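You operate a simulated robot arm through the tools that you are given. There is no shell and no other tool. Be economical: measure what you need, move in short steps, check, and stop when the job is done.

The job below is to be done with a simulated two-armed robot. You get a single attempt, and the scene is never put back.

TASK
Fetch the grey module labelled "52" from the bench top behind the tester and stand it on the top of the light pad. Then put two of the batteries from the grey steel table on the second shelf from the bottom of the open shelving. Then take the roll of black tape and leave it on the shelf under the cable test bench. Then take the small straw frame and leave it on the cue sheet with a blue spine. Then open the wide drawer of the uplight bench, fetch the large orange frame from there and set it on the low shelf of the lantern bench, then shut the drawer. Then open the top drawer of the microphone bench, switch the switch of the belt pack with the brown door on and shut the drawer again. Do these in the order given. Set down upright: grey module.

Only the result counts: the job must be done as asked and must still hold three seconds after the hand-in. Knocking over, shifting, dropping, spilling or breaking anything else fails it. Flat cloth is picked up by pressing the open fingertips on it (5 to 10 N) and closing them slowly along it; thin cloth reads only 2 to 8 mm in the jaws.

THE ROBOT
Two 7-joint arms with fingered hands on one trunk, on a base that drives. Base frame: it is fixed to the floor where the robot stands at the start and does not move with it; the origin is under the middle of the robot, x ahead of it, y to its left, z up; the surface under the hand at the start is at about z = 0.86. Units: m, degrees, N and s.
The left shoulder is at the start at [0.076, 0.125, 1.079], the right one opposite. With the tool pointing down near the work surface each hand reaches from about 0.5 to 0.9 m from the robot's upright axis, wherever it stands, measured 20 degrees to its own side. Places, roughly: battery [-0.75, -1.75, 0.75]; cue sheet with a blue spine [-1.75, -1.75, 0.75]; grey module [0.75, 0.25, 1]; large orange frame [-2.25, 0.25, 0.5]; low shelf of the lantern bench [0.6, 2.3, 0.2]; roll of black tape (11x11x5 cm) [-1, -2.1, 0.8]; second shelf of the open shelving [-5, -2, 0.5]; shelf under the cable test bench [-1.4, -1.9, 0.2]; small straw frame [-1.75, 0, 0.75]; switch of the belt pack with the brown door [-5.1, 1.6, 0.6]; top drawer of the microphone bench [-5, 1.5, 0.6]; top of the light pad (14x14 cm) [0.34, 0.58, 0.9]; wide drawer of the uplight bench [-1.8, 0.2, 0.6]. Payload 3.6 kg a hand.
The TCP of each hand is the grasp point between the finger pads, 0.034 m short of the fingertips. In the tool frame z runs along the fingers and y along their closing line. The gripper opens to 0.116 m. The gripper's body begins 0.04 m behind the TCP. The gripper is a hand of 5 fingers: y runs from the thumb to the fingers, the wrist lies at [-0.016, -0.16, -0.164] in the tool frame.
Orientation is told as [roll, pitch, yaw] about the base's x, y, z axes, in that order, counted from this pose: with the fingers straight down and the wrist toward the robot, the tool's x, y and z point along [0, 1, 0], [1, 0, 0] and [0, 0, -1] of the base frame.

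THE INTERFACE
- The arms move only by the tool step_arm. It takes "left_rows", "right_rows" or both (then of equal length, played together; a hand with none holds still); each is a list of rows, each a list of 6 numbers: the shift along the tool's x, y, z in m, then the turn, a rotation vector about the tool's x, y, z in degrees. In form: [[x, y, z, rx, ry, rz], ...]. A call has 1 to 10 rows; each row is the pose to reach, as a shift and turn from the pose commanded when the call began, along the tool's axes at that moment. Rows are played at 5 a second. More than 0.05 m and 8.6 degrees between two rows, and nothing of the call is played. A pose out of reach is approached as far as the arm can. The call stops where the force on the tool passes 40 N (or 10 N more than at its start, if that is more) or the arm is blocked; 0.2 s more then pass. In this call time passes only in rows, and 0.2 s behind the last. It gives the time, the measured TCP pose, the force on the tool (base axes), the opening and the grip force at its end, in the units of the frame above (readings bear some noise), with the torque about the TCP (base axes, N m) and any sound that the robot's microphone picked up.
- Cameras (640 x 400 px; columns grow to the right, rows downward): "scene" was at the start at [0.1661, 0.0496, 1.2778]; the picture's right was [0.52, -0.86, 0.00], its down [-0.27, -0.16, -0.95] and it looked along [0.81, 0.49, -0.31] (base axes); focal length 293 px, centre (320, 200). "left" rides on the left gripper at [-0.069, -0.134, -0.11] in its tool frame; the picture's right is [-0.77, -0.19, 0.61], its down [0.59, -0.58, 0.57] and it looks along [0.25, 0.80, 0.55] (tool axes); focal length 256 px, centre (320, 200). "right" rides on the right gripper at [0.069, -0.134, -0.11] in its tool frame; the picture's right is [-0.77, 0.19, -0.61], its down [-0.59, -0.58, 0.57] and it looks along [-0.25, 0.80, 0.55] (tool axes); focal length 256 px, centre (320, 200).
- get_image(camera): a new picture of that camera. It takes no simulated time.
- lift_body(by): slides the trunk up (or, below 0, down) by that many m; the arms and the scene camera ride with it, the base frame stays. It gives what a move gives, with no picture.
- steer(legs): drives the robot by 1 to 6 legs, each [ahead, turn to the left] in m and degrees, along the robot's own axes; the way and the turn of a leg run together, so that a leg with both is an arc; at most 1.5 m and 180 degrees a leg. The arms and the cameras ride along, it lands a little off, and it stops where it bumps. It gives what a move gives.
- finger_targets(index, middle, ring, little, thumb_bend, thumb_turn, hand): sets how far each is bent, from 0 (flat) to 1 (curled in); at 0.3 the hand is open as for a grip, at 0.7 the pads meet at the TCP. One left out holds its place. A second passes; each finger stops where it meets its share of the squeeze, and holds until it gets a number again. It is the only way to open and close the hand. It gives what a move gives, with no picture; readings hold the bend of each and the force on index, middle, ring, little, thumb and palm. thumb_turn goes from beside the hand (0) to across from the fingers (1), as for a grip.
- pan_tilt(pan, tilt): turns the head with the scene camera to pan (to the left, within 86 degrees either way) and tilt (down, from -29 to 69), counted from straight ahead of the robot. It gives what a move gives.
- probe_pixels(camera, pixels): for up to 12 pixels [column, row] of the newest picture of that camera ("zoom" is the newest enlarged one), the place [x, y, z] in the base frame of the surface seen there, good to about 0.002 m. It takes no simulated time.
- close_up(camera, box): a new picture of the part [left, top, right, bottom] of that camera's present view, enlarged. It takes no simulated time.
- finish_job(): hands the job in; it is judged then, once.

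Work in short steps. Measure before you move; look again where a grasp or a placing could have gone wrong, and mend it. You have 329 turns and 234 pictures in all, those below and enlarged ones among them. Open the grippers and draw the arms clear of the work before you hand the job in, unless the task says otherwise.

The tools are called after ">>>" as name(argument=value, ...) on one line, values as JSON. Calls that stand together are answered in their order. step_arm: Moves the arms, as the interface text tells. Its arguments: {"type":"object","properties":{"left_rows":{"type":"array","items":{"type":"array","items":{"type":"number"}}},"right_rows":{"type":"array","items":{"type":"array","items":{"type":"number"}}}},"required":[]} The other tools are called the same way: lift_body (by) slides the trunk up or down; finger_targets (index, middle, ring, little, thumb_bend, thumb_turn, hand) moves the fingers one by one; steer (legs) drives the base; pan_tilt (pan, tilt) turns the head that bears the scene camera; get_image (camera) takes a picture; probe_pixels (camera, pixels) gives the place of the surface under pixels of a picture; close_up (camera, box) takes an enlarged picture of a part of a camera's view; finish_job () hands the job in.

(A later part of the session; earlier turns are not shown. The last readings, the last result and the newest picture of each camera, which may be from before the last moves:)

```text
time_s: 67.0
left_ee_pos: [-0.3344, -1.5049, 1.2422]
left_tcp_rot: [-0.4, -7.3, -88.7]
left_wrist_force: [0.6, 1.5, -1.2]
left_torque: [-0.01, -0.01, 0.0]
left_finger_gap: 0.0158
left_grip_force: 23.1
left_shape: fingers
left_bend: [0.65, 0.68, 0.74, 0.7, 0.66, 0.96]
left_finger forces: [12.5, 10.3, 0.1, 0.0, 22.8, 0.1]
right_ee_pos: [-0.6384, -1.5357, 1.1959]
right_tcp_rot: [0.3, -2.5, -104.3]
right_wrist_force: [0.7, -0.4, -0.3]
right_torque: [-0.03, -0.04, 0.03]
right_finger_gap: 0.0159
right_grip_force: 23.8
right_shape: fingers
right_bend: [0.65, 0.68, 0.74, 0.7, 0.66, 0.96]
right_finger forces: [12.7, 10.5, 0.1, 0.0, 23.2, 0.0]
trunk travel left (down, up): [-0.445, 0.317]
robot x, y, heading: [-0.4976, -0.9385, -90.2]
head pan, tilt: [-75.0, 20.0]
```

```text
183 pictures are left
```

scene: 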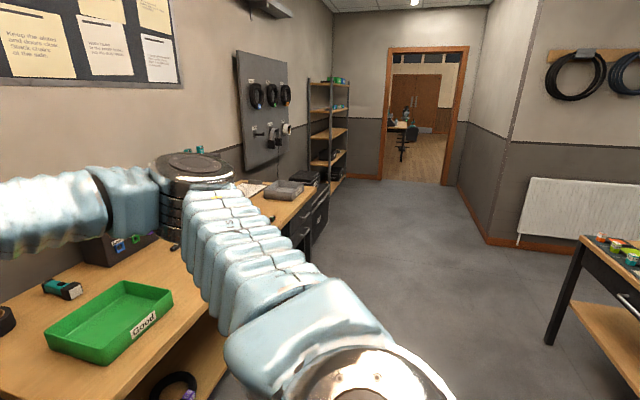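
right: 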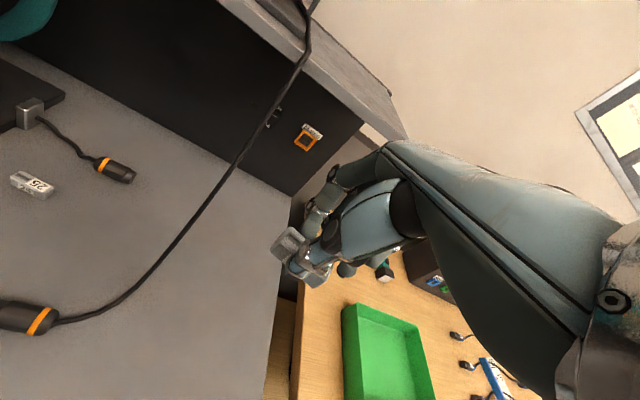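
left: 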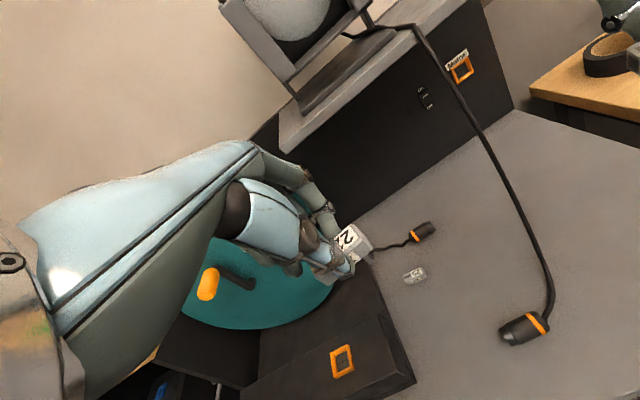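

Driving with the arms reaching forward seems to trip a block. I bring the hands back to the tucked pose that drove well at first.

>>> step_arm(left_rows=[[0.023, -0.023, 0.005, 1.2, 0, 0], [0.045, -0.045, 0.01, 2.4, 0, 0], [0.068, -0.068, 0.015, 3.6, 0, 0], [0.09, -0.09, 0.02, 4.8, 0, 0], [0.113, -0.113, 0.025, 6, 0, 0.6], [0.136, -0.136, 0.03, 7.3, 0, 1.3]], right_rows=[[-0.039, -0.019, 0, 0.5, 0, -2.4], [-0.078, -0.037, 0, 1, 0, -4.8], [-0.118, -0.056, 0, 1.5, 0, -7.2], [-0.157, -0.075, -0.01, 2, 0, -9.6], [-0.196, -0.093, -0.02, 2.5, 0, -12], [-0.235, -0.112, -0.02, 2.5, 0, -14.3]])

>>> steer(legs=[[-0.25, 0]])

```text
time_s: 67.7
left_ee_pos: [-0.2826, -1.3846, 1.2449]
left_tcp_rot: [-0.4, -8.7, -88.8]
left_wrist_force: [0.0, -1.8, -0.4]
left_torque: [0.17, 0.0, -0.05]
left_finger_gap: 0.0158
left_grip_force: 22.9
left_shape: fingers
left_bend: [0.65, 0.68, 0.74, 0.7, 0.66, 0.96]
left_finger forces: [12.5, 10.4, 0.1, 0.0, 22.9, 0.0]
right_ee_pos: [-0.7131, -1.4029, 1.2129]
right_tcp_rot: [0.0, -4.7, -99.1]
right_wrist_force: [0.4, -2.1, 0.4]
right_torque: [0.15, 0.01, -0.02]
right_finger_gap: 0.0158
right_grip_force: 22.9
right_shape: fingers
right_bend: [0.65, 0.68, 0.74, 0.7, 0.65, 0.96]
right_finger forces: [12.5, 10.8, 0.1, 0.1, 23.3, 0.1]
trunk travel left (down, up): [-0.445, 0.317]
robot x, y, heading: [-0.4965, -0.9407, -90.2]
head pan, tilt: [-75.0, 20.0]
stopped in row 3 (left hand): the arm was blocked; the commanded pose is now the measured one
```

```text
time_s: 69.0
left_ee_pos: [-0.2757, -1.1969, 1.2643]
left_tcp_rot: [-0.9, -12.4, -87.3]
left_wrist_force: [0.0, -0.6, -0.2]
left_torque: [0.02, -0.04, -0.05]
left_finger_gap: 0.0155
left_grip_force: 22.1
left_shape: fingers
left_bend: [0.66, 0.68, 0.74, 0.7, 0.65, 0.96]
left_finger forces: [12.3, 10.1, 0.0, 0.1, 22.4, 0.0]
right_ee_pos: [-0.7332, -1.2222, 1.2379]
right_tcp_rot: [1.8, -8.0, -103.2]
right_wrist_force: [-0.4, -0.9, 0.0]
right_torque: [0.07, 0.01, 0.01]
right_finger_gap: 0.0158
right_grip_force: 22.0
right_shape: fingers
right_bend: [0.66, 0.69, 0.74, 0.7, 0.65, 0.95]
right_finger forces: [12.5, 9.9, 0.0, 0.0, 22.3, 0.1]
trunk travel left (down, up): [-0.445, 0.317]
robot x, y, heading: [-0.4951, -0.8053, -90.3]
head pan, tilt: [-75.0, 20.0]
stopped in leg 1: the robot was blocked; the commanded pose is now the measured one
```

Odd: the hands overshoot towards the robot when moving. I try a slow, small move outward to the tuck pose and watch the tracking.

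>>> step_arm(left_rows=[[0, 0, 0, 2.5, 0, 0], [0.01, 0, 0, 5, 0, 0], [0.02, 0, 0, 7.5, 0, 0], [0.03, 0, 0, 10, 0, 0], [0.04, 0, 0, 12.4, 0, 0]], right_rows=[[0, 0, 0, 1.6, 0, -2], [-0.01, 0, 0, 3.2, 0, -4], [-0.02, 0, 0, 4.8, 0, -6], [-0.03, 0, 0, 6.4, 0, -9], [-0.04, 0, 0, 8, 0, -13]])

>>> pan_tilt(pan=0, tilt=60)

>>> get_image(camera="scene")

```text
time_s: 69.8
left_ee_pos: [-0.241, -1.2526, 1.3074]
left_tcp_rot: [-9.8, -9.3, -81.3]
left_wrist_force: [-5.0, -52.7, -65.3]
left_torque: [0.58, 0.95, -0.94]
left_finger_gap: 0.0156
left_grip_force: 21.4
left_shape: fingers
left_bend: [0.66, 0.69, 0.74, 0.7, 0.65, 0.95]
left_finger forces: [12.1, 9.2, 0.0, 0.0, 21.0, 0.0]
right_ee_pos: [-0.6807, -1.3127, 1.2779]
right_tcp_rot: [18.9, -4.5, -98.1]
right_wrist_force: [32.6, -27.4, 26.5]
right_torque: [1.72, 2.01, 0.23]
right_finger_gap: 0.0159
right_grip_force: 21.4
right_shape: fingers
right_bend: [0.67, 0.69, 0.74, 0.7, 0.65, 0.95]
right_finger forces: [12.8, 9.1, 0.0, 0.0, 21.1, 0.1]
right hand out of reach, approached as far as the arm can: row 1
trunk travel left (down, up): [-0.445, 0.317]
robot x, y, heading: [-0.4958, -0.8081, -90.2]
head pan, tilt: [-75.0, 20.0]
stopped in row 3 (right hand): the arm was blocked; the commanded pose is now the measured one
```

```text
time_s: 71.2
left_ee_pos: [-0.2452, -1.1664, 1.3088]
left_tcp_rot: [-6.7, -12.3, -82.3]
left_wrist_force: [-0.3, -3.5, -1.3]
left_torque: [0.15, -0.05, -0.03]
left_finger_gap: 0.0145
left_grip_force: 20.5
left_shape: fingers
left_bend: [0.66, 0.71, 0.74, 0.7, 0.66, 0.95]
left_finger forces: [11.9, 8.9, 0.0, 0.0, 20.7, 0.1]
right_ee_pos: [-0.7338, -1.2104, 1.2761]
right_tcp_rot: [11.8, -6.2, -103.5]
right_wrist_force: [-2.2, 0.1, 2.0]
right_torque: [0.09, -0.04, 0.07]
right_finger_gap: 0.0
right_grip_force: 0.0
right_shape: fingers
right_bend: [0.71, 0.73, 0.74, 0.7, 0.72, 0.97]
right_finger forces: [0.0, 0.0, 0.0, 0.1, 0.0, 0.0]
trunk travel left (down, up): [-0.445, 0.317]
robot x, y, heading: [-0.4947, -0.8046, -90.2]
head pan, tilt: [0.0, 60.0]
```

```text
182 pictures are left
```

scene: 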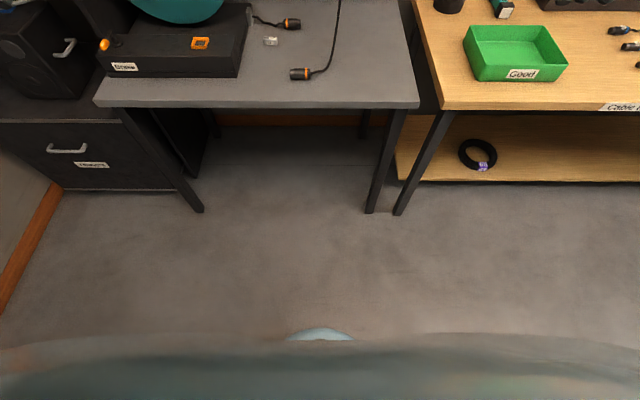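

The right hand lost its battery, and something teal is right in front of the head camera — the arms have fouled each other close to the body. I look for the battery and the arms.

>>> get_image(camera="right")

>>> get_image(camera="left")

>>> pan_tilt(pan=-45, tilt=60)

>>> get_image(camera="scene")

```text
181 pictures are left
```

right: 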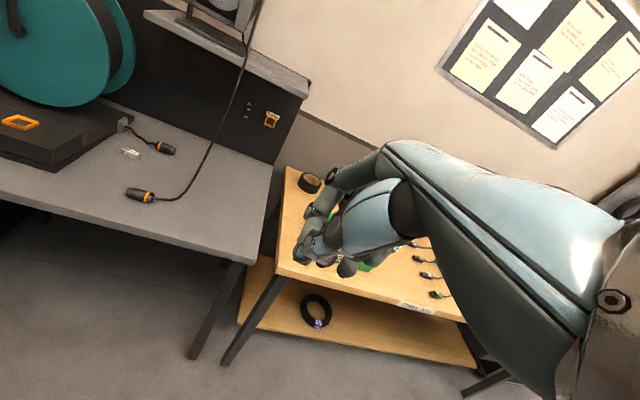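

```text
180 pictures are left
```

left: 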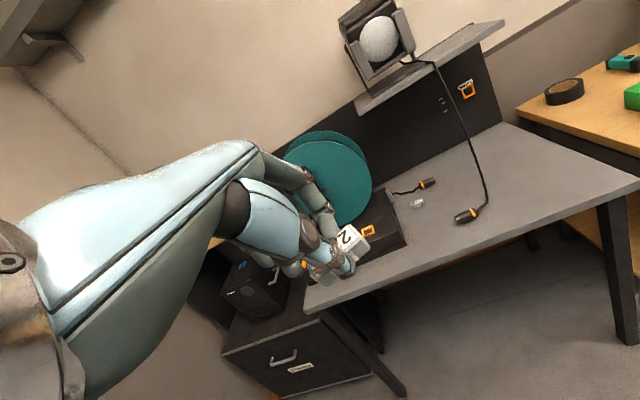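

```text
time_s: 72.3
left_ee_pos: [-0.2703, -1.1843, 1.3028]
left_tcp_rot: [-3.6, -12.1, -87.6]
left_wrist_force: [-2.4, 7.7, 2.4]
left_torque: [-0.06, -0.31, 0.41]
left_finger_gap: 0.0138
left_grip_force: 20.5
left_shape: fingers
left_bend: [0.66, 0.71, 0.74, 0.7, 0.66, 0.95]
left_finger forces: [11.6, 8.9, 0.1, 0.0, 20.8, 0.1]
right_ee_pos: [-0.7315, -1.2165, 1.2508]
right_tcp_rot: [9.0, -4.1, -100.3]
right_wrist_force: [13.1, 2.7, 20.2]
right_torque: [0.4, 1.12, -0.48]
right_finger_gap: 0.0
right_grip_force: 0.0
right_shape: fingers
right_bend: [0.71, 0.73, 0.74, 0.7, 0.72, 0.97]
right_finger forces: [0.1, 0.1, 0.0, 0.0, 0.0, 0.0]
trunk travel left (down, up): [-0.445, 0.317]
robot x, y, heading: [-0.4982, -0.803, -90.4]
head pan, tilt: [-45.0, 60.0]
```

```text
179 pictures are left
```

scene: 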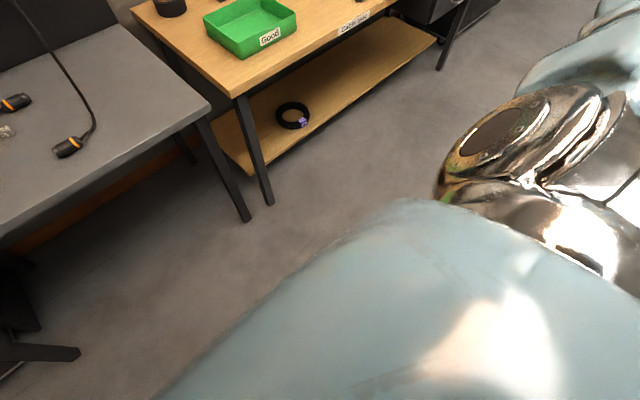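

The right forearm is pressed close to the body (forces on the right wrist). I ease both hands forward, away from the body.

>>> step_arm(left_rows=[[0.01, 0.03, 0, 0, 0, 0], [0.02, 0.06, 0, 0, 0, 0], [0.03, 0.09, 0, 2, 0, 0], [0.04, 0.12, 0, 4, 0, 0], [0.05, 0.15, 0, 6, 0, 0]], right_rows=[[-0.01, 0.03, 0, 0, -2, 0], [-0.02, 0.06, 0, 0, -4, 0], [-0.03, 0.09, 0, 1, -6, 0], [-0.04, 0.12, 0, 2, -8, 0], [-0.05, 0.15, 0, 3, -9, 0]])

>>> get_image(camera="scene")

```text
time_s: 73.5
left_ee_pos: [-0.1961, -1.3168, 1.3146]
left_tcp_rot: [-3.2, -4.9, -85.9]
left_wrist_force: [0.5, -0.4, -0.1]
left_torque: [0.04, -0.01, -0.06]
left_finger_gap: 0.0134
left_grip_force: 21.0
left_shape: fingers
left_bend: [0.66, 0.71, 0.74, 0.7, 0.66, 0.95]
left_finger forces: [11.9, 9.3, 0.0, 0.0, 21.1, 0.1]
right_ee_pos: [-0.8011, -1.3515, 1.2533]
right_tcp_rot: [-0.1, -0.9, -99.7]
right_wrist_force: [-0.2, -0.5, 0.5]
right_torque: [0.01, -0.01, -0.01]
right_finger_gap: 0.0
right_grip_force: 0.0
right_shape: fingers
right_bend: [0.71, 0.73, 0.74, 0.7, 0.72, 0.97]
right_finger forces: [0.0, 0.0, 0.1, 0.0, 0.0, 0.0]
trunk travel left (down, up): [-0.445, 0.317]
robot x, y, heading: [-0.4957, -0.8057, -90.3]
head pan, tilt: [-45.0, 60.0]
```

```text
178 pictures are left
```

scene: 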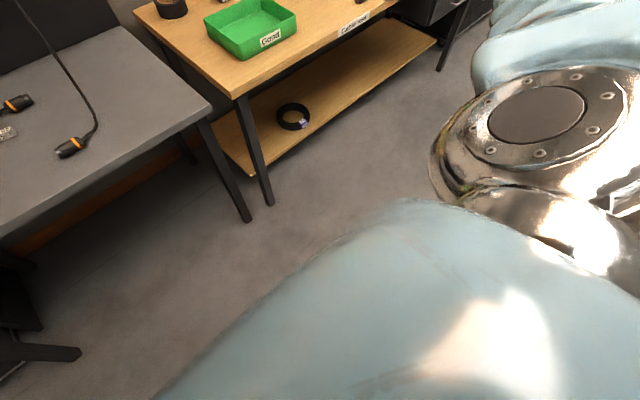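

Free again, forces nil (the teal blob is just my own shoulder). Now I search the floor for the dropped battery.

>>> pan_tilt(pan=-15, tilt=69)

>>> get_image(camera="scene")

>>> get_image(camera="right")

>>> get_image(camera="left")

```text
time_s: 74.5
left_ee_pos: [-0.1966, -1.3159, 1.3153]
left_tcp_rot: [-3.2, -4.9, -85.9]
left_wrist_force: [-0.7, 0.2, -0.8]
left_torque: [0.0, 0.01, -0.03]
left_finger_gap: 0.0134
left_grip_force: 21.4
left_shape: fingers
left_bend: [0.66, 0.71, 0.74, 0.7, 0.66, 0.95]
left_finger forces: [11.8, 9.2, 0.1, 0.0, 21.1, 0.0]
right_ee_pos: [-0.8005, -1.3491, 1.2543]
right_tcp_rot: [-0.1, -1.2, -99.6]
right_wrist_force: [-0.4, -0.5, -0.6]
right_torque: [0.01, -0.01, 0.01]
right_finger_gap: 0.0
right_grip_force: 0.0
right_shape: fingers
right_bend: [0.71, 0.73, 0.74, 0.7, 0.72, 0.97]
right_finger forces: [0.0, 0.0, 0.0, 0.0, 0.0, 0.1]
trunk travel left (down, up): [-0.445, 0.317]
robot x, y, heading: [-0.4911, -0.8071, -90.2]
head pan, tilt: [-15.0, 68.8]
```

```text
177 pictures are left
```

scene: 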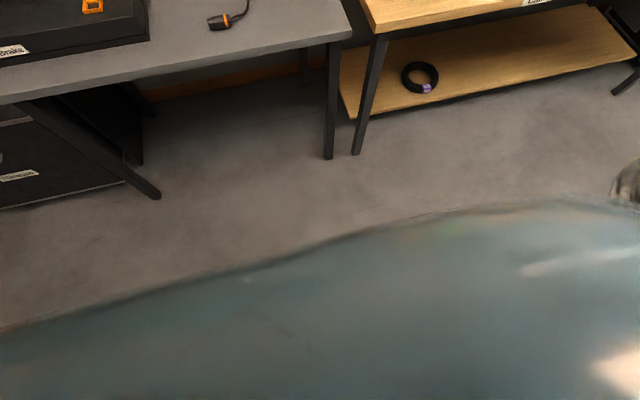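

```text
176 pictures are left
```

right: 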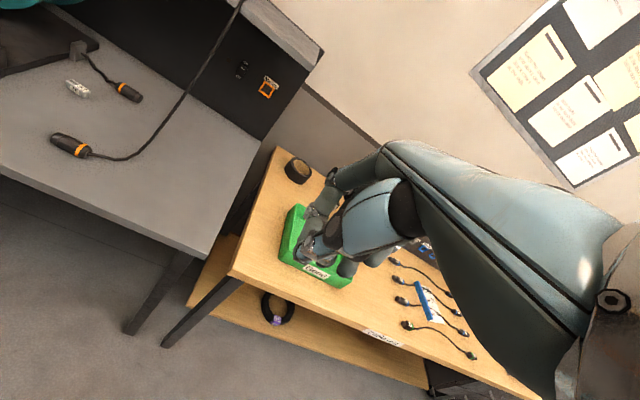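

```text
175 pictures are left
```

left: 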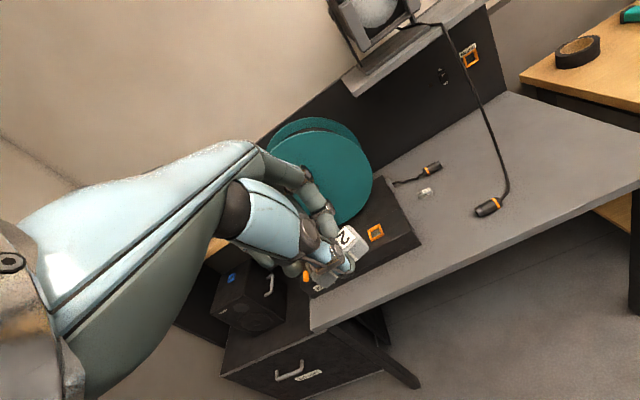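

The floor in front is mostly hidden by my own body. I back off 0.5 m with the hands wide and look at where the battery fell.

>>> steer(legs=[[-0.5, 0]])

>>> pan_tilt(pan=0, tilt=55)

>>> get_image(camera="scene")

```text
time_s: 75.4
left_ee_pos: [-0.1939, -1.3005, 1.3113]
left_tcp_rot: [-3.3, -4.4, -85.6]
left_wrist_force: [0.2, 0.5, 0.1]
left_torque: [-0.01, -0.02, 0.02]
left_finger_gap: 0.0135
left_grip_force: 20.7
left_shape: fingers
left_bend: [0.66, 0.71, 0.74, 0.7, 0.66, 0.96]
left_finger forces: [11.9, 9.1, 0.0, 0.0, 21.0, 0.1]
right_ee_pos: [-0.8044, -1.329, 1.2512]
right_tcp_rot: [-0.3, -1.0, -100.0]
right_wrist_force: [0.4, -0.1, 0.8]
right_torque: [-0.05, 0.0, -0.04]
right_finger_gap: 0.0
right_grip_force: 0.1
right_shape: fingers
right_bend: [0.71, 0.73, 0.74, 0.7, 0.72, 0.97]
right_finger forces: [0.0, 0.0, 0.0, 0.0, 0.0, 0.0]
trunk travel left (down, up): [-0.445, 0.317]
robot x, y, heading: [-0.4964, -0.7913, -90.8]
head pan, tilt: [-15.0, 68.8]
stopped in leg 1: the robot was blocked; the commanded pose is now the measured one
```

```text
time_s: 76.2
left_ee_pos: [-0.1945, -1.3034, 1.3113]
left_tcp_rot: [-3.3, -4.5, -85.6]
left_wrist_force: [-0.1, 0.2, -0.8]
left_torque: [0.0, -0.01, 0.02]
left_finger_gap: 0.0133
left_grip_force: 20.6
left_shape: fingers
left_bend: [0.66, 0.71, 0.74, 0.7, 0.66, 0.96]
left_finger forces: [11.9, 9.1, 0.0, 0.0, 21.0, 0.1]
right_ee_pos: [-0.8044, -1.3315, 1.2503]
right_tcp_rot: [-0.2, -0.8, -100.0]
right_wrist_force: [-0.3, -0.3, 0.9]
right_torque: [-0.01, -0.03, 0.01]
right_finger_gap: 0.0
right_grip_force: 0.2
right_shape: fingers
right_bend: [0.71, 0.73, 0.74, 0.7, 0.72, 0.97]
right_finger forces: [0.0, 0.1, 0.0, 0.1, 0.1, 0.0]
trunk travel left (down, up): [-0.445, 0.317]
robot x, y, heading: [-0.4961, -0.7905, -90.9]
head pan, tilt: [0.0, 55.0]
```

```text
174 pictures are left
```

scene: 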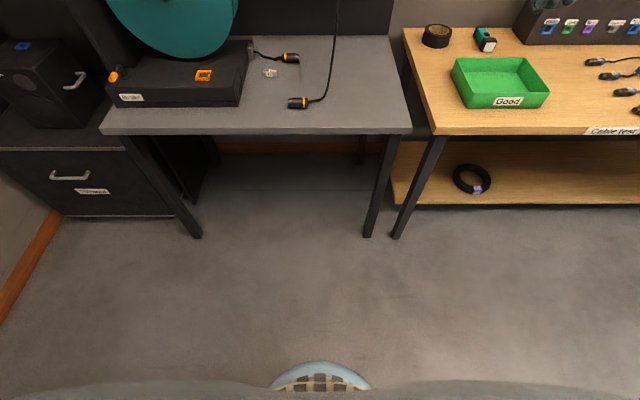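

The base itself is stopped now, with no arm deflection. I look to both sides and behind for what it touches.

>>> pan_tilt(pan=-86, tilt=40)

>>> get_image(camera="scene")

>>> pan_tilt(pan=86, tilt=40)

>>> get_image(camera="scene")

```text
time_s: 77.8
left_ee_pos: [-0.1962, -1.3029, 1.3104]
left_tcp_rot: [-3.3, -4.4, -85.6]
left_wrist_force: [0.6, -0.4, 0.3]
left_torque: [-0.01, -0.02, 0.0]
left_finger_gap: 0.0136
left_grip_force: 21.2
left_shape: fingers
left_bend: [0.66, 0.71, 0.74, 0.7, 0.66, 0.96]
left_finger forces: [11.9, 9.1, 0.0, 0.0, 21.0, 0.0]
right_ee_pos: [-0.8033, -1.3323, 1.2503]
right_tcp_rot: [-0.2, -0.7, -100.0]
right_wrist_force: [0.5, 0.0, -0.1]
right_torque: [0.01, 0.02, -0.01]
right_finger_gap: 0.0
right_grip_force: 0.1
right_shape: fingers
right_bend: [0.71, 0.73, 0.74, 0.7, 0.72, 0.97]
right_finger forces: [0.0, 0.0, 0.0, 0.0, 0.0, 0.1]
trunk travel left (down, up): [-0.445, 0.317]
robot x, y, heading: [-0.4941, -0.7925, -90.6]
head pan, tilt: [-85.9, 40.0]
```

```text
173 pictures are left
```

scene: 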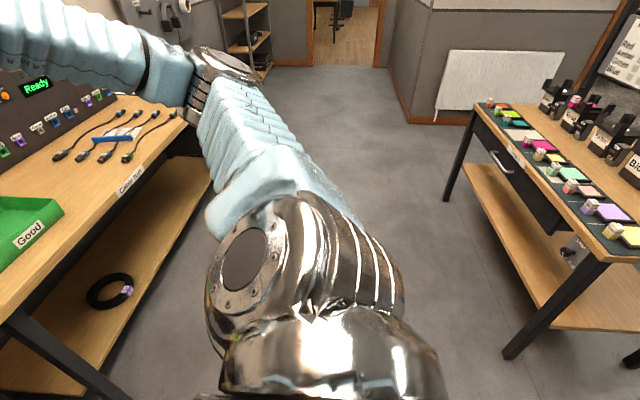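

```text
time_s: 80.4
left_ee_pos: [-0.1939, -1.303, 1.3113]
left_tcp_rot: [-3.5, -4.4, -85.6]
left_wrist_force: [0.2, 0.3, 0.4]
left_torque: [0.01, -0.01, 0.0]
left_finger_gap: 0.0135
left_grip_force: 20.9
left_shape: fingers
left_bend: [0.66, 0.71, 0.74, 0.7, 0.66, 0.96]
left_finger forces: [11.9, 9.2, 0.0, 0.0, 21.0, 0.0]
right_ee_pos: [-0.8033, -1.3311, 1.2495]
right_tcp_rot: [-0.2, -0.8, -100.0]
right_wrist_force: [1.3, -0.7, -0.1]
right_torque: [0.03, 0.01, -0.02]
right_finger_gap: 0.0002
right_grip_force: 0.0
right_shape: fingers
right_bend: [0.71, 0.73, 0.74, 0.7, 0.72, 0.97]
right_finger forces: [0.0, 0.0, 0.0, 0.0, 0.0, 0.0]
trunk travel left (down, up): [-0.445, 0.317]
robot x, y, heading: [-0.4956, -0.7885, -90.8]
head pan, tilt: [85.9, 40.0]
```

```text
172 pictures are left
```

scene: 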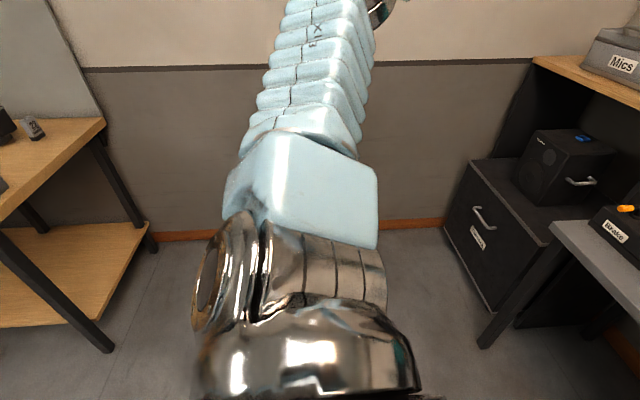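

Nothing is near the base to the sides. I try a short backward drive again.

>>> steer(legs=[[-0.2, 0]])

```text
time_s: 82.0
left_ee_pos: [-0.1917, -1.1378, 1.3018]
left_tcp_rot: [-2.9, -3.0, -85.5]
left_wrist_force: [-0.1, 3.1, 0.2]
left_torque: [-0.24, -0.02, 0.06]
left_finger_gap: 0.0135
left_grip_force: 20.7
left_shape: fingers
left_bend: [0.66, 0.71, 0.74, 0.7, 0.66, 0.96]
left_finger forces: [11.9, 9.1, 0.1, 0.0, 21.1, 0.0]
right_ee_pos: [-0.7992, -1.165, 1.2413]
right_tcp_rot: [-0.7, 0.7, -100.0]
right_wrist_force: [0.3, 2.0, -0.4]
right_torque: [-0.2, 0.02, -0.04]
right_finger_gap: 0.0001
right_grip_force: 0.2
right_shape: fingers
right_bend: [0.71, 0.73, 0.74, 0.7, 0.72, 0.97]
right_finger forces: [0.0, 0.0, 0.0, 0.0, 0.0, 0.0]
trunk travel left (down, up): [-0.445, 0.317]
robot x, y, heading: [-0.4952, -0.5912, -90.5]
head pan, tilt: [85.9, 40.0]
```

That worked. Now I look at the floor ahead for the battery.

>>> pan_tilt(pan=0, tilt=55)

>>> get_image(camera="scene")

```text
time_s: 83.6
left_ee_pos: [-0.1891, -1.0669, 1.3212]
left_tcp_rot: [-3.1, -6.9, -85.1]
left_wrist_force: [0.1, -2.2, 0.7]
left_torque: [0.16, 0.02, -0.06]
left_finger_gap: 0.0132
left_grip_force: 20.3
left_shape: fingers
left_bend: [0.66, 0.71, 0.74, 0.7, 0.66, 0.96]
left_finger forces: [11.9, 9.1, 0.0, 0.0, 21.0, 0.0]
right_ee_pos: [-0.7941, -1.0985, 1.2639]
right_tcp_rot: [-1.2, -2.2, -99.8]
right_wrist_force: [0.0, -1.4, 0.1]
right_torque: [0.09, 0.02, 0.01]
right_finger_gap: 0.0001
right_grip_force: 0.1
right_shape: fingers
right_bend: [0.71, 0.73, 0.74, 0.7, 0.72, 0.97]
right_finger forces: [0.1, 0.0, 0.0, 0.1, 0.1, 0.0]
trunk travel left (down, up): [-0.445, 0.317]
robot x, y, heading: [-0.4952, -0.5923, -90.5]
head pan, tilt: [0.0, 55.0]
```

```text
171 pictures are left
```

scene: 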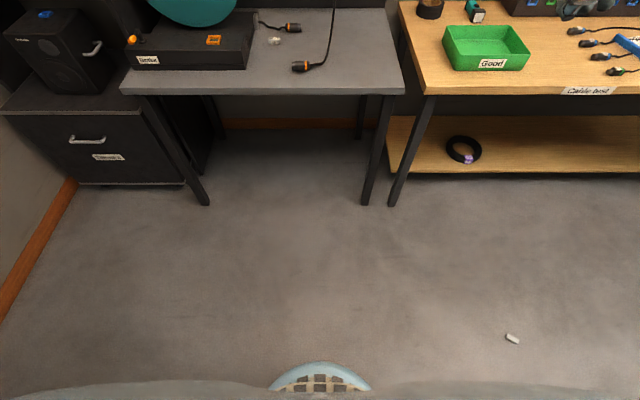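

The battery lies on the floor at pixel (512,338). Also both hands sway together, as if the tall trunk rocks; I lower the trunk to steady it and probe the battery.

>>> probe_pixels(camera="scene", pixels=[[512, 338], [507, 335], [517, 341], [500, 345]])

>>> lift_body(by=-0.15)

>>> get_image(camera="scene")

```text
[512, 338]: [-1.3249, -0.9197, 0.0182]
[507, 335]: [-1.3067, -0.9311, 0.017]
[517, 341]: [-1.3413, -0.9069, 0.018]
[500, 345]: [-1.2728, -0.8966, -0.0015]
```

```text
time_s: 85.3
left_ee_pos: [-0.1906, -1.072, 1.171]
left_tcp_rot: [-3.3, -6.1, -85.5]
left_wrist_force: [-0.4, 0.8, -0.1]
left_torque: [-0.02, -0.01, 0.02]
left_finger_gap: 0.0136
left_grip_force: 20.4
left_shape: fingers
left_bend: [0.66, 0.71, 0.74, 0.7, 0.66, 0.96]
left_finger forces: [11.9, 9.0, 0.0, 0.1, 21.0, 0.1]
right_ee_pos: [-0.7967, -1.105, 1.1132]
right_tcp_rot: [-0.2, -2.2, -99.9]
right_wrist_force: [-0.1, 1.0, 0.0]
right_torque: [-0.02, 0.05, -0.03]
right_finger_gap: 0.0003
right_grip_force: 0.1
right_shape: fingers
right_bend: [0.71, 0.73, 0.74, 0.7, 0.72, 0.97]
right_finger forces: [0.0, 0.1, 0.0, 0.1, 0.1, 0.0]
trunk travel left (down, up): [-0.295, 0.467]
robot x, y, heading: [-0.4964, -0.5921, -90.6]
head pan, tilt: [0.0, 55.0]
```

```text
170 pictures are left
```

scene: 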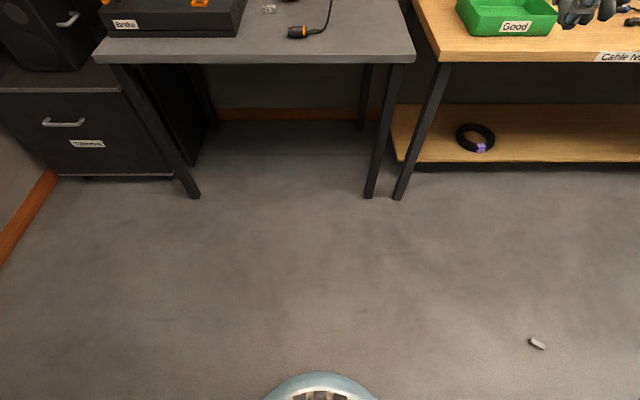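

Battery 26 lies at about [-1.324,-0.920] on the floor, long axis at −35°. I'll fetch it back with the right hand: drive to about (−0.89,−0.65) facing −125°, so it lies 0.47 m ahead, 0.2 m right.

>>> steer(legs=[[0, -81], [0.36, 0], [0, 46.6]])

>>> pan_tilt(pan=-20, tilt=60)

>>> get_image(camera="scene")

>>> get_image(camera="right")

```text
time_s: 93.2
left_ee_pos: [-0.8657, -1.2214, 1.1677]
left_tcp_rot: [-3.2, -5.6, -119.2]
left_wrist_force: [-0.2, 0.1, -1.4]
left_torque: [0.0, 0.0, -0.05]
left_finger_gap: 0.013
left_grip_force: 20.5
left_shape: fingers
left_bend: [0.66, 0.71, 0.74, 0.7, 0.66, 0.96]
left_finger forces: [10.6, 9.9, 0.0, 0.0, 20.6, 0.1]
right_ee_pos: [-1.3899, -0.9111, 1.11]
right_tcp_rot: [-0.2, -1.9, -133.6]
right_wrist_force: [0.5, -0.4, 0.2]
right_torque: [-0.01, -0.02, -0.01]
right_finger_gap: 0.0001
right_grip_force: 0.1
right_shape: fingers
right_bend: [0.71, 0.73, 0.74, 0.7, 0.72, 0.97]
right_finger forces: [0.1, 0.0, 0.0, 0.0, 0.0, 0.1]
trunk travel left (down, up): [-0.295, 0.467]
robot x, y, heading: [-0.8461, -0.6468, -124.5]
head pan, tilt: [0.0, 55.0]
```

```text
time_s: 94.0
left_ee_pos: [-0.8673, -1.2218, 1.1682]
left_tcp_rot: [-3.1, -5.8, -119.1]
left_wrist_force: [0.4, 1.2, 0.2]
left_torque: [0.03, 0.0, 0.0]
left_finger_gap: 0.0132
left_grip_force: 20.2
left_shape: fingers
left_bend: [0.66, 0.71, 0.74, 0.7, 0.66, 0.96]
left_finger forces: [10.7, 9.9, 0.1, 0.1, 20.5, 0.0]
right_ee_pos: [-1.3891, -0.9096, 1.1082]
right_tcp_rot: [-0.2, -2.0, -133.6]
right_wrist_force: [-0.1, 0.1, -0.4]
right_torque: [-0.02, 0.02, -0.01]
right_finger_gap: 0.0001
right_grip_force: 0.0
right_shape: fingers
right_bend: [0.71, 0.73, 0.74, 0.7, 0.72, 0.97]
right_finger forces: [0.0, 0.0, 0.0, 0.1, 0.1, 0.0]
trunk travel left (down, up): [-0.295, 0.467]
robot x, y, heading: [-0.8494, -0.6484, -124.2]
head pan, tilt: [-20.0, 60.0]
```

```text
169 pictures are left
```

scene: 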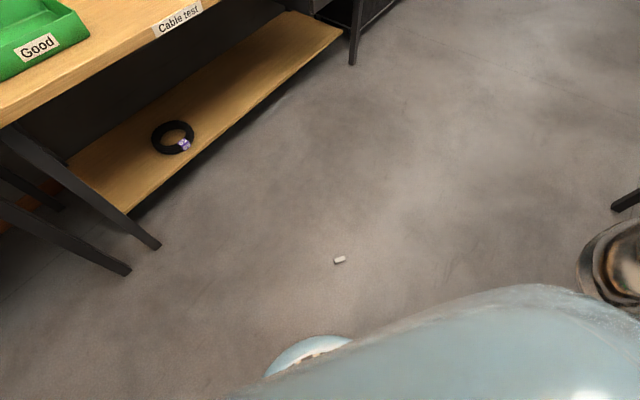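

```text
168 pictures are left
```

right: 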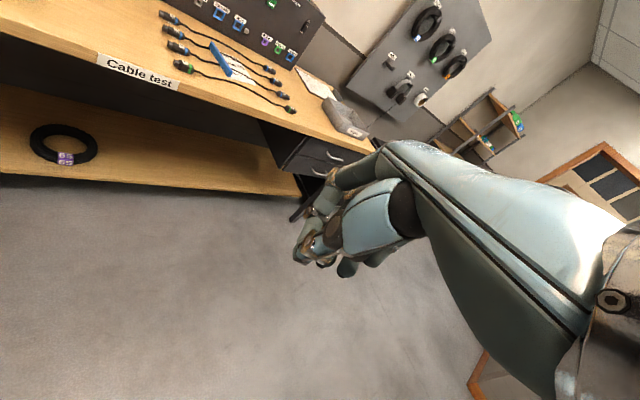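

I measure the battery and my own base rim (310,355).

>>> close_up(camera="scene", box=[310, 240, 370, 280])

>>> probe_pixels(camera="scene", pixels=[[340, 260], [334, 262], [345, 258], [310, 342], [280, 365]])

```text
10.00 times, centred on (340, 260) of scene
```

zoom: 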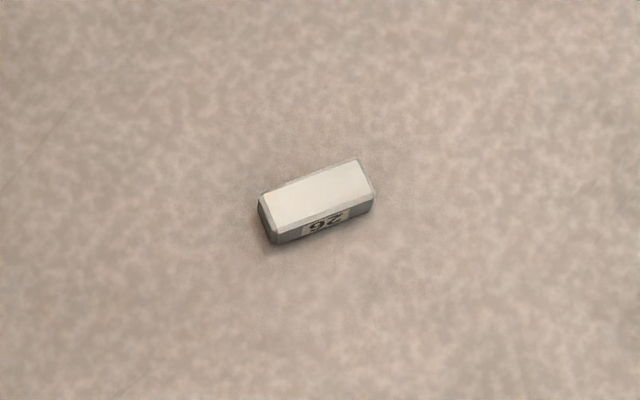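

```text
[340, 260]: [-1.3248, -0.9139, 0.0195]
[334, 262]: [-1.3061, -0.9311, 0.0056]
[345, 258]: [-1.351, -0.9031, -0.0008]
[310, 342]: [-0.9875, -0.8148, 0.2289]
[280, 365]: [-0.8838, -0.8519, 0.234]
```

Battery centre (−1.3245,−0.917), top z 0.019; my base rim is only 0.22 m from the axis, so it's clear. I open the right hand, lower the trunk fully, and align the right hand above it.

>>> finger_targets(hand="right", index=0.4, middle=0.4, ring=0.4, little=0.4, thumb_bend=0.4)

>>> lift_body(by=-0.28)

>>> step_arm(right_rows=[[0.02, 0.01, 0.04, 1, 0, -3], [0.03, 0.02, 0.08, 2, 0, -6], [0.04, 0.03, 0.12, 2, 0, -8.6]])

```text
time_s: 95.0
left_ee_pos: [-0.8662, -1.2216, 1.1674]
left_tcp_rot: [-3.1, -5.7, -119.2]
left_wrist_force: [0.9, -0.3, -0.5]
left_torque: [-0.01, -0.03, 0.0]
left_finger_gap: 0.0132
left_grip_force: 20.2
left_shape: fingers
left_bend: [0.66, 0.71, 0.74, 0.7, 0.66, 0.96]
left_finger forces: [10.7, 9.9, 0.0, 0.1, 20.7, 0.0]
right_ee_pos: [-1.3901, -0.9096, 1.1101]
right_tcp_rot: [-0.2, -1.9, -133.7]
right_wrist_force: [-0.6, 0.1, -0.6]
right_torque: [0.02, 0.01, 0.04]
right_finger_gap: 0.0882
right_grip_force: 0.1
right_shape: fingers
right_bend: [0.4, 0.4, 0.4, 0.4, 0.4, 0.97]
right_finger forces: [0.1, 0.0, 0.1, 0.1, 0.0, 0.0]
trunk travel left (down, up): [-0.295, 0.467]
robot x, y, heading: [-0.8473, -0.6468, -124.2]
head pan, tilt: [-20.0, 60.0]
```

```text
time_s: 97.8
left_ee_pos: [-0.8668, -1.2202, 0.8869]
left_tcp_rot: [-3.2, -5.7, -119.2]
left_wrist_force: [-0.2, 0.5, -0.6]
left_torque: [0.01, 0.01, 0.0]
left_finger_gap: 0.0131
left_grip_force: 21.0
left_shape: fingers
left_bend: [0.66, 0.71, 0.74, 0.7, 0.66, 0.96]
left_finger forces: [10.7, 9.7, 0.0, 0.0, 20.4, 0.1]
right_ee_pos: [-1.3896, -0.9093, 0.8299]
right_tcp_rot: [-0.2, -1.9, -133.5]
right_wrist_force: [-0.1, 0.5, 0.7]
right_torque: [0.0, 0.02, -0.03]
right_finger_gap: 0.0883
right_grip_force: 0.0
right_shape: fingers
right_bend: [0.4, 0.4, 0.4, 0.4, 0.4, 0.97]
right_finger forces: [0.0, 0.0, 0.1, 0.0, 0.0, 0.1]
trunk travel left (down, up): [-0.015, 0.747]
robot x, y, heading: [-0.8489, -0.645, -124.3]
head pan, tilt: [-20.0, 60.0]
```

```text
time_s: 98.6
left_ee_pos: [-0.8691, -1.2273, 0.8845]
left_tcp_rot: [-3.3, -5.1, -119.0]
left_wrist_force: [0.4, 0.4, -0.6]
left_torque: [-0.05, 0.03, -0.02]
left_finger_gap: 0.013
left_grip_force: 20.3
left_shape: fingers
left_bend: [0.66, 0.71, 0.74, 0.7, 0.66, 0.96]
left_finger forces: [10.8, 9.7, 0.0, 0.0, 20.5, 0.0]
right_ee_pos: [-1.3879, -0.9724, 0.6972]
right_tcp_rot: [0.6, 1.6, -124.2]
right_wrist_force: [-0.2, 0.7, -0.4]
right_torque: [-0.02, 0.05, -0.01]
right_finger_gap: 0.0886
right_grip_force: 0.1
right_shape: fingers
right_bend: [0.4, 0.4, 0.4, 0.4, 0.4, 0.97]
right_finger forces: [0.1, 0.0, 0.0, 0.0, 0.0, 0.0]
right hand out of reach, approached as far as the arm can: row 1, 2, 3
trunk travel left (down, up): [-0.015, 0.747]
robot x, y, heading: [-0.8509, -0.6468, -124.5]
head pan, tilt: [-20.0, 60.0]
```

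Slightly too far ahead. I bring it back 8 cm and continue down in steps to find the arm's limit.

>>> step_arm(right_rows=[[0.005, -0.02, 0.03, 0, 0, 0], [0.01, -0.04, 0.06, 0, 0, 0], [0.016, -0.06, 0.1, 0, 0, 0], [0.0216, -0.081, 0.14, 0, 0, 0], [0.0216, -0.081, 0.18, 0, 0, 0], [0.0216, -0.081, 0.22, 0, 0, 0], [0.0216, -0.081, 0.26, 0, 0, 0]])

>>> get_image(camera="scene")

>>> get_image(camera="right")

```text
time_s: 100.2
left_ee_pos: [-0.8646, -1.2169, 0.8895]
left_tcp_rot: [-3.2, -5.9, -119.1]
left_wrist_force: [-0.1, 0.2, 0.3]
left_torque: [-0.02, 0.02, -0.02]
left_finger_gap: 0.0131
left_grip_force: 21.7
left_shape: fingers
left_bend: [0.66, 0.71, 0.74, 0.7, 0.66, 0.96]
left_finger forces: [10.9, 9.7, 0.0, 0.0, 20.5, 0.1]
right_ee_pos: [-1.3729, -0.9433, 0.5672]
right_tcp_rot: [-0.4, 0.2, -124.9]
right_wrist_force: [0.2, -0.1, 0.2]
right_torque: [0.03, -0.01, 0.01]
right_finger_gap: 0.0886
right_grip_force: 0.0
right_shape: fingers
right_bend: [0.4, 0.4, 0.4, 0.4, 0.4, 0.97]
right_finger forces: [0.1, 0.0, 0.0, 0.0, 0.0, 0.0]
right hand out of reach, approached as far as the arm can: row 1, 2, 3, 4, 5, 6, 7
trunk travel left (down, up): [-0.015, 0.747]
robot x, y, heading: [-0.8467, -0.6481, -124.3]
head pan, tilt: [-20.0, 60.0]
```

```text
166 pictures are left
```

scene: 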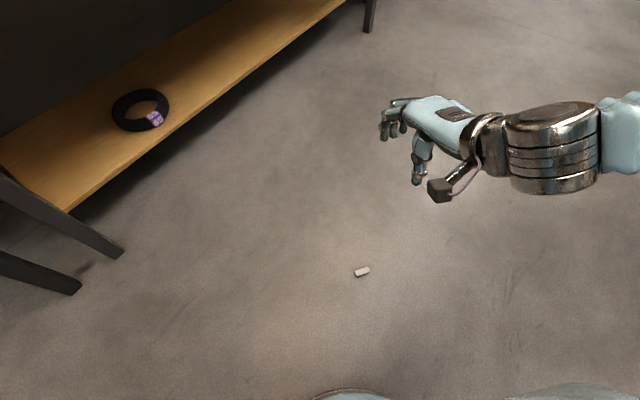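

```text
165 pictures are left
```

right: 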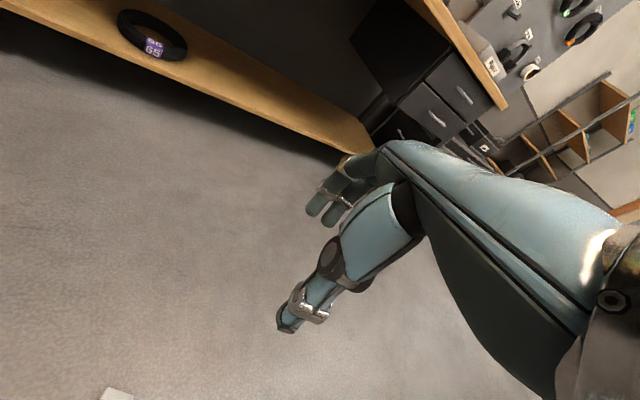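

It's moving down but lagging. I keep commanding it down from here and see whether it continues.

>>> step_arm(right_rows=[[0.002, -0.01, 0.02, 0, 0, 0], [0.004, -0.02, 0.04, 0, 0, 0], [0.006, -0.03, 0.06, 0, 0, 0], [0.008, -0.04, 0.08, 0, 0, 0], [0.01, -0.05, 0.1, 0, 0, 0], [0.01, -0.05, 0.12, 0, 0, 0], [0.01, -0.05, 0.14, 0, 0, 0], [0.01, -0.05, 0.16, 0, 0, 0]])

```text
time_s: 102.0
left_ee_pos: [-0.866, -1.2216, 0.888]
left_tcp_rot: [-3.3, -5.6, -119.0]
left_wrist_force: [-0.5, 0.1, -0.4]
left_torque: [0.0, 0.02, 0.01]
left_finger_gap: 0.0133
left_grip_force: 20.1
left_shape: fingers
left_bend: [0.66, 0.71, 0.74, 0.7, 0.66, 0.96]
left_finger forces: [10.7, 9.6, 0.0, 0.1, 20.4, 0.0]
right_ee_pos: [-1.3383, -0.9098, 0.4332]
right_tcp_rot: [0.2, 0.3, -124.6]
right_wrist_force: [-1.1, -0.4, -0.4]
right_torque: [0.02, 0.01, -0.01]
right_finger_gap: 0.0887
right_grip_force: 0.0
right_shape: fingers
right_bend: [0.4, 0.4, 0.4, 0.4, 0.4, 0.97]
right_finger forces: [0.1, 0.1, 0.0, 0.0, 0.0, 0.1]
right hand out of reach, approached as far as the arm can: row 1, 2, 7, 8
trunk travel left (down, up): [-0.015, 0.747]
robot x, y, heading: [-0.8486, -0.6494, -124.3]
head pan, tilt: [-20.0, 60.0]
```

It keeps coming down (z 0.433). Continuing.

>>> step_arm(right_rows=[[0.004, 0, 0.02, 0, 0, 0], [0.008, 0, 0.04, 0, 0, 0], [0.012, 0, 0.06, 0, 0, 0], [0.0155, -0.002, 0.08, 0, 0, 0], [0.0155, -0.002, 0.1, 0, 0, 0], [0.0155, -0.002, 0.12, 0, 0, 0], [0.0155, -0.002, 0.14, 0, 0, 0], [0.0155, -0.002, 0.16, 0, 0, 0], [0.0155, -0.002, 0.18, 0, 0, 0], [0.0155, -0.002, 0.2, 0, 0, 0]])

>>> get_image(camera="scene")

```text
time_s: 104.2
left_ee_pos: [-0.8665, -1.222, 0.888]
left_tcp_rot: [-3.2, -5.6, -119.1]
left_wrist_force: [0.2, 0.9, -0.2]
left_torque: [0.0, 0.05, -0.01]
left_finger_gap: 0.0131
left_grip_force: 20.3
left_shape: fingers
left_bend: [0.66, 0.71, 0.74, 0.7, 0.66, 0.96]
left_finger forces: [10.8, 9.5, 0.0, 0.0, 20.4, 0.0]
right_ee_pos: [-1.3601, -0.8988, 0.236]
right_tcp_rot: [1.4, 0.4, -124.0]
right_wrist_force: [-0.2, -0.5, -0.2]
right_torque: [0.02, 0.02, 0.0]
right_finger_gap: 0.0886
right_grip_force: 0.1
right_shape: fingers
right_bend: [0.4, 0.4, 0.4, 0.4, 0.4, 0.97]
right_finger forces: [0.0, 0.0, 0.0, 0.1, 0.1, 0.1]
right hand out of reach, approached as far as the arm can: row 1, 2, 3, 4, 5, 6, 7, 8, 9, 10
trunk travel left (down, up): [-0.015, 0.747]
robot x, y, heading: [-0.8482, -0.6486, -124.2]
head pan, tilt: [-20.0, 60.0]
```

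```text
164 pictures are left
```

scene: 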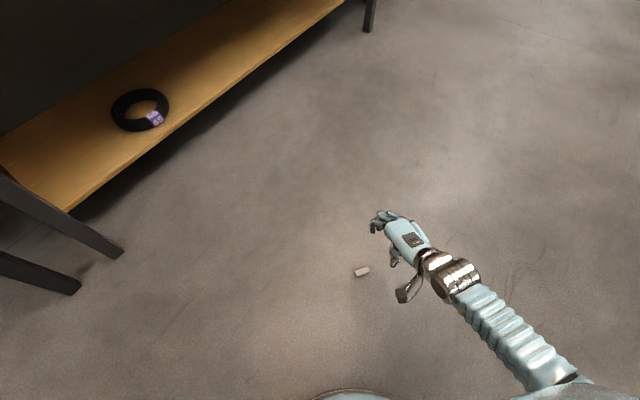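

The hand drifts outward as it goes low; the battery should be a bit more to my right. I turn the base 5° left with the hand well above the floor.

>>> steer(legs=[[0, 5]])

>>> step_arm(right_rows=[[0, 0, 0.02, 0, 0, 2], [0, 0, 0.04, 0, 0, 4], [0, 0, 0.06, 0, 0, 6], [0, 0, 0.08, 0, 0, 6]])

>>> get_image(camera="scene")

>>> get_image(camera="right")

```text
time_s: 105.1
left_ee_pos: [-0.8173, -1.2216, 0.8885]
left_tcp_rot: [-3.1, -5.6, -114.3]
left_wrist_force: [0.3, 0.2, -0.9]
left_torque: [0.0, 0.01, 0.0]
left_finger_gap: 0.0131
left_grip_force: 19.9
left_shape: fingers
left_bend: [0.66, 0.71, 0.74, 0.7, 0.66, 0.96]
left_finger forces: [10.7, 9.6, 0.1, 0.0, 20.4, 0.1]
right_ee_pos: [-1.3373, -0.9414, 0.2364]
right_tcp_rot: [1.5, 0.4, -119.1]
right_wrist_force: [-0.1, 0.5, 0.0]
right_torque: [0.0, 0.01, 0.0]
right_finger_gap: 0.0889
right_grip_force: 0.1
right_shape: fingers
right_bend: [0.4, 0.4, 0.4, 0.4, 0.4, 0.97]
right_finger forces: [0.1, 0.0, 0.0, 0.0, 0.0, 0.0]
trunk travel left (down, up): [-0.015, 0.747]
robot x, y, heading: [-0.8512, -0.6498, -119.3]
head pan, tilt: [-20.0, 60.0]
```

```text
time_s: 106.1
left_ee_pos: [-0.817, -1.2202, 0.8877]
left_tcp_rot: [-3.1, -5.6, -114.1]
left_wrist_force: [-0.4, 0.4, -0.4]
left_torque: [-0.01, 0.03, -0.02]
left_finger_gap: 0.0132
left_grip_force: 20.4
left_shape: fingers
left_bend: [0.66, 0.71, 0.74, 0.7, 0.66, 0.96]
left_finger forces: [10.7, 9.6, 0.0, 0.0, 20.4, 0.0]
right_ee_pos: [-1.3506, -0.9348, 0.153]
right_tcp_rot: [2.4, 0.6, -124.5]
right_wrist_force: [1.0, -0.6, 0.2]
right_torque: [0.0, -0.01, -0.01]
right_finger_gap: 0.0888
right_grip_force: 0.1
right_shape: fingers
right_bend: [0.4, 0.4, 0.4, 0.4, 0.4, 0.97]
right_finger forces: [0.1, 0.0, 0.0, 0.0, 0.0, 0.0]
right hand out of reach, approached as far as the arm can: row 1, 2, 3, 4
trunk travel left (down, up): [-0.015, 0.747]
robot x, y, heading: [-0.8483, -0.6479, -119.7]
head pan, tilt: [-20.0, 60.0]
```

```text
163 pictures are left
```

scene: 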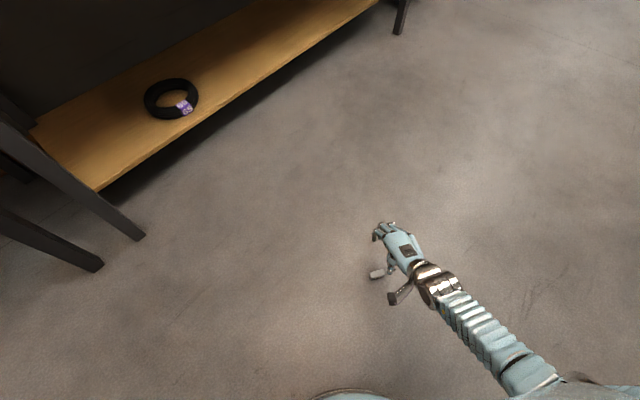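

```text
162 pictures are left
```

right: 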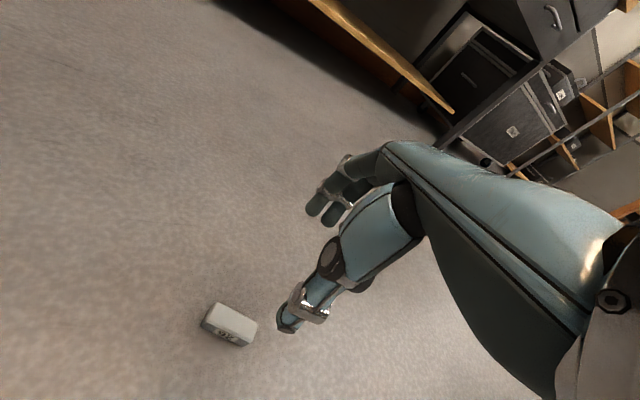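

The arm is nearly straight here; the base must come closer. I drive 0.12 m forward and drop the trunk its last centimetre.

>>> steer(legs=[[0.12, 0]])

>>> lift_body(by=-0.013)

```text
time_s: 107.9
left_ee_pos: [-0.846, -1.2112, 0.937]
left_tcp_rot: [-6.0, -19.2, -120.0]
left_wrist_force: [2.5, 0.5, 2.1]
left_torque: [0.1, -0.06, 0.02]
left_finger_gap: 0.0132
left_grip_force: 21.5
left_shape: fingers
left_bend: [0.66, 0.71, 0.74, 0.7, 0.66, 0.95]
left_finger forces: [11.2, 10.2, 0.1, 0.1, 21.5, 0.0]
right_ee_pos: [-1.3981, -1.0141, 0.2117]
right_tcp_rot: [3.1, -8.5, -124.8]
right_wrist_force: [0.0, 1.3, -0.5]
right_torque: [-0.04, 0.0, -0.03]
right_finger_gap: 0.0887
right_grip_force: 0.1
right_shape: fingers
right_bend: [0.4, 0.4, 0.4, 0.4, 0.4, 0.97]
right_finger forces: [0.1, 0.0, 0.0, 0.1, 0.1, 0.0]
trunk travel left (down, up): [-0.015, 0.747]
robot x, y, heading: [-0.91, -0.7544, -119.6]
head pan, tilt: [-20.0, 60.0]
stopped in leg 1: the robot was blocked; the commanded pose is now the measured one
```

```text
time_s: 108.5
left_ee_pos: [-0.852, -1.2463, 0.9049]
left_tcp_rot: [-4.9, -14.5, -117.8]
left_wrist_force: [-0.7, -0.1, -0.2]
left_torque: [0.02, 0.03, 0.01]
left_finger_gap: 0.0133
left_grip_force: 21.0
left_shape: fingers
left_bend: [0.66, 0.71, 0.74, 0.7, 0.66, 0.95]
left_finger forces: [11.3, 9.9, 0.0, 0.0, 21.4, 0.1]
right_ee_pos: [-1.4056, -1.0222, 0.1846]
right_tcp_rot: [3.3, -6.4, -124.7]
right_wrist_force: [-0.5, 0.6, -1.7]
right_torque: [0.02, -0.07, 0.0]
right_finger_gap: 0.0884
right_grip_force: 0.0
right_shape: fingers
right_bend: [0.4, 0.4, 0.4, 0.4, 0.4, 0.97]
right_finger forces: [0.0, 0.0, 0.0, 0.1, 0.0, 0.0]
trunk travel left (down, up): [-0.002, 0.76]
robot x, y, heading: [-0.9074, -0.7562, -119.7]
head pan, tilt: [-20.0, 60.0]
```

Base is now about 0.35 m from the battery along my heading. I bring the right hand back 13 cm over it and level it.

>>> step_arm(right_rows=[[0.001, -0.025, 0, 1.3, -0.6, 0], [0.003, -0.05, 0, 2.6, -1.2, 0], [0.004, -0.08, 0, 4, -2, 0], [0.006, -0.105, 0, 5.2, -2.6, 0], [0.007, -0.1325, 0, 6.4, -3.3, 0]])

>>> get_image(camera="scene")

>>> get_image(camera="right")

```text
time_s: 109.7
left_ee_pos: [-0.8539, -1.2467, 0.9052]
left_tcp_rot: [-5.0, -14.6, -118.0]
left_wrist_force: [0.2, 0.4, 0.6]
left_torque: [-0.02, -0.02, 0.01]
left_finger_gap: 0.0132
left_grip_force: 21.3
left_shape: fingers
left_bend: [0.66, 0.71, 0.74, 0.7, 0.66, 0.95]
left_finger forces: [11.3, 9.8, 0.0, 0.0, 21.3, 0.0]
right_ee_pos: [-1.35, -0.9029, 0.1688]
right_tcp_rot: [1.6, 0.1, -124.0]
right_wrist_force: [-0.1, 0.1, 0.0]
right_torque: [0.0, -0.04, -0.01]
right_finger_gap: 0.0887
right_grip_force: 0.2
right_shape: fingers
right_bend: [0.4, 0.4, 0.4, 0.4, 0.4, 0.97]
right_finger forces: [0.0, 0.1, 0.0, 0.0, 0.0, 0.1]
right hand out of reach, approached as far as the arm can: row 2, 3, 4, 5
trunk travel left (down, up): [-0.002, 0.76]
robot x, y, heading: [-0.9073, -0.7559, -119.8]
head pan, tilt: [-20.0, 60.0]
```

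```text
161 pictures are left
```

scene: 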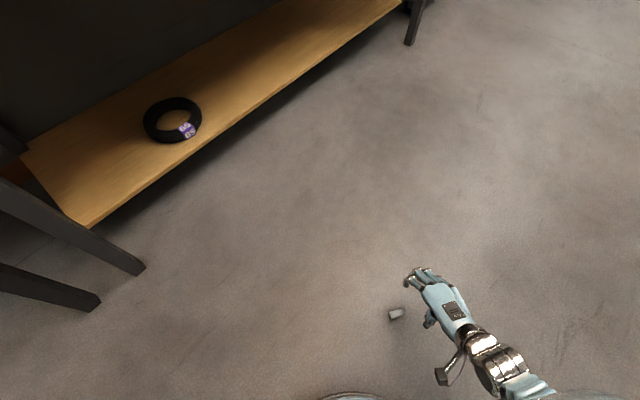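

```text
160 pictures are left
```

right: 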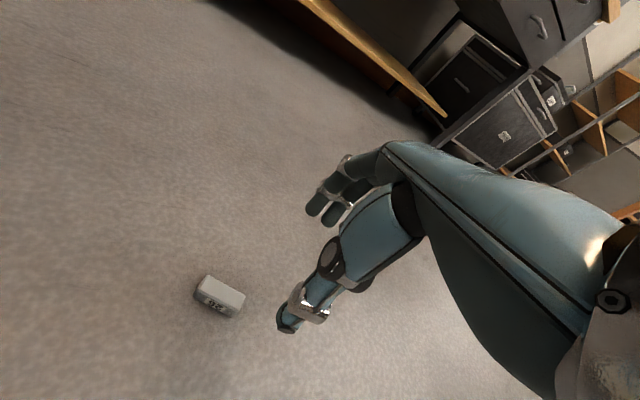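

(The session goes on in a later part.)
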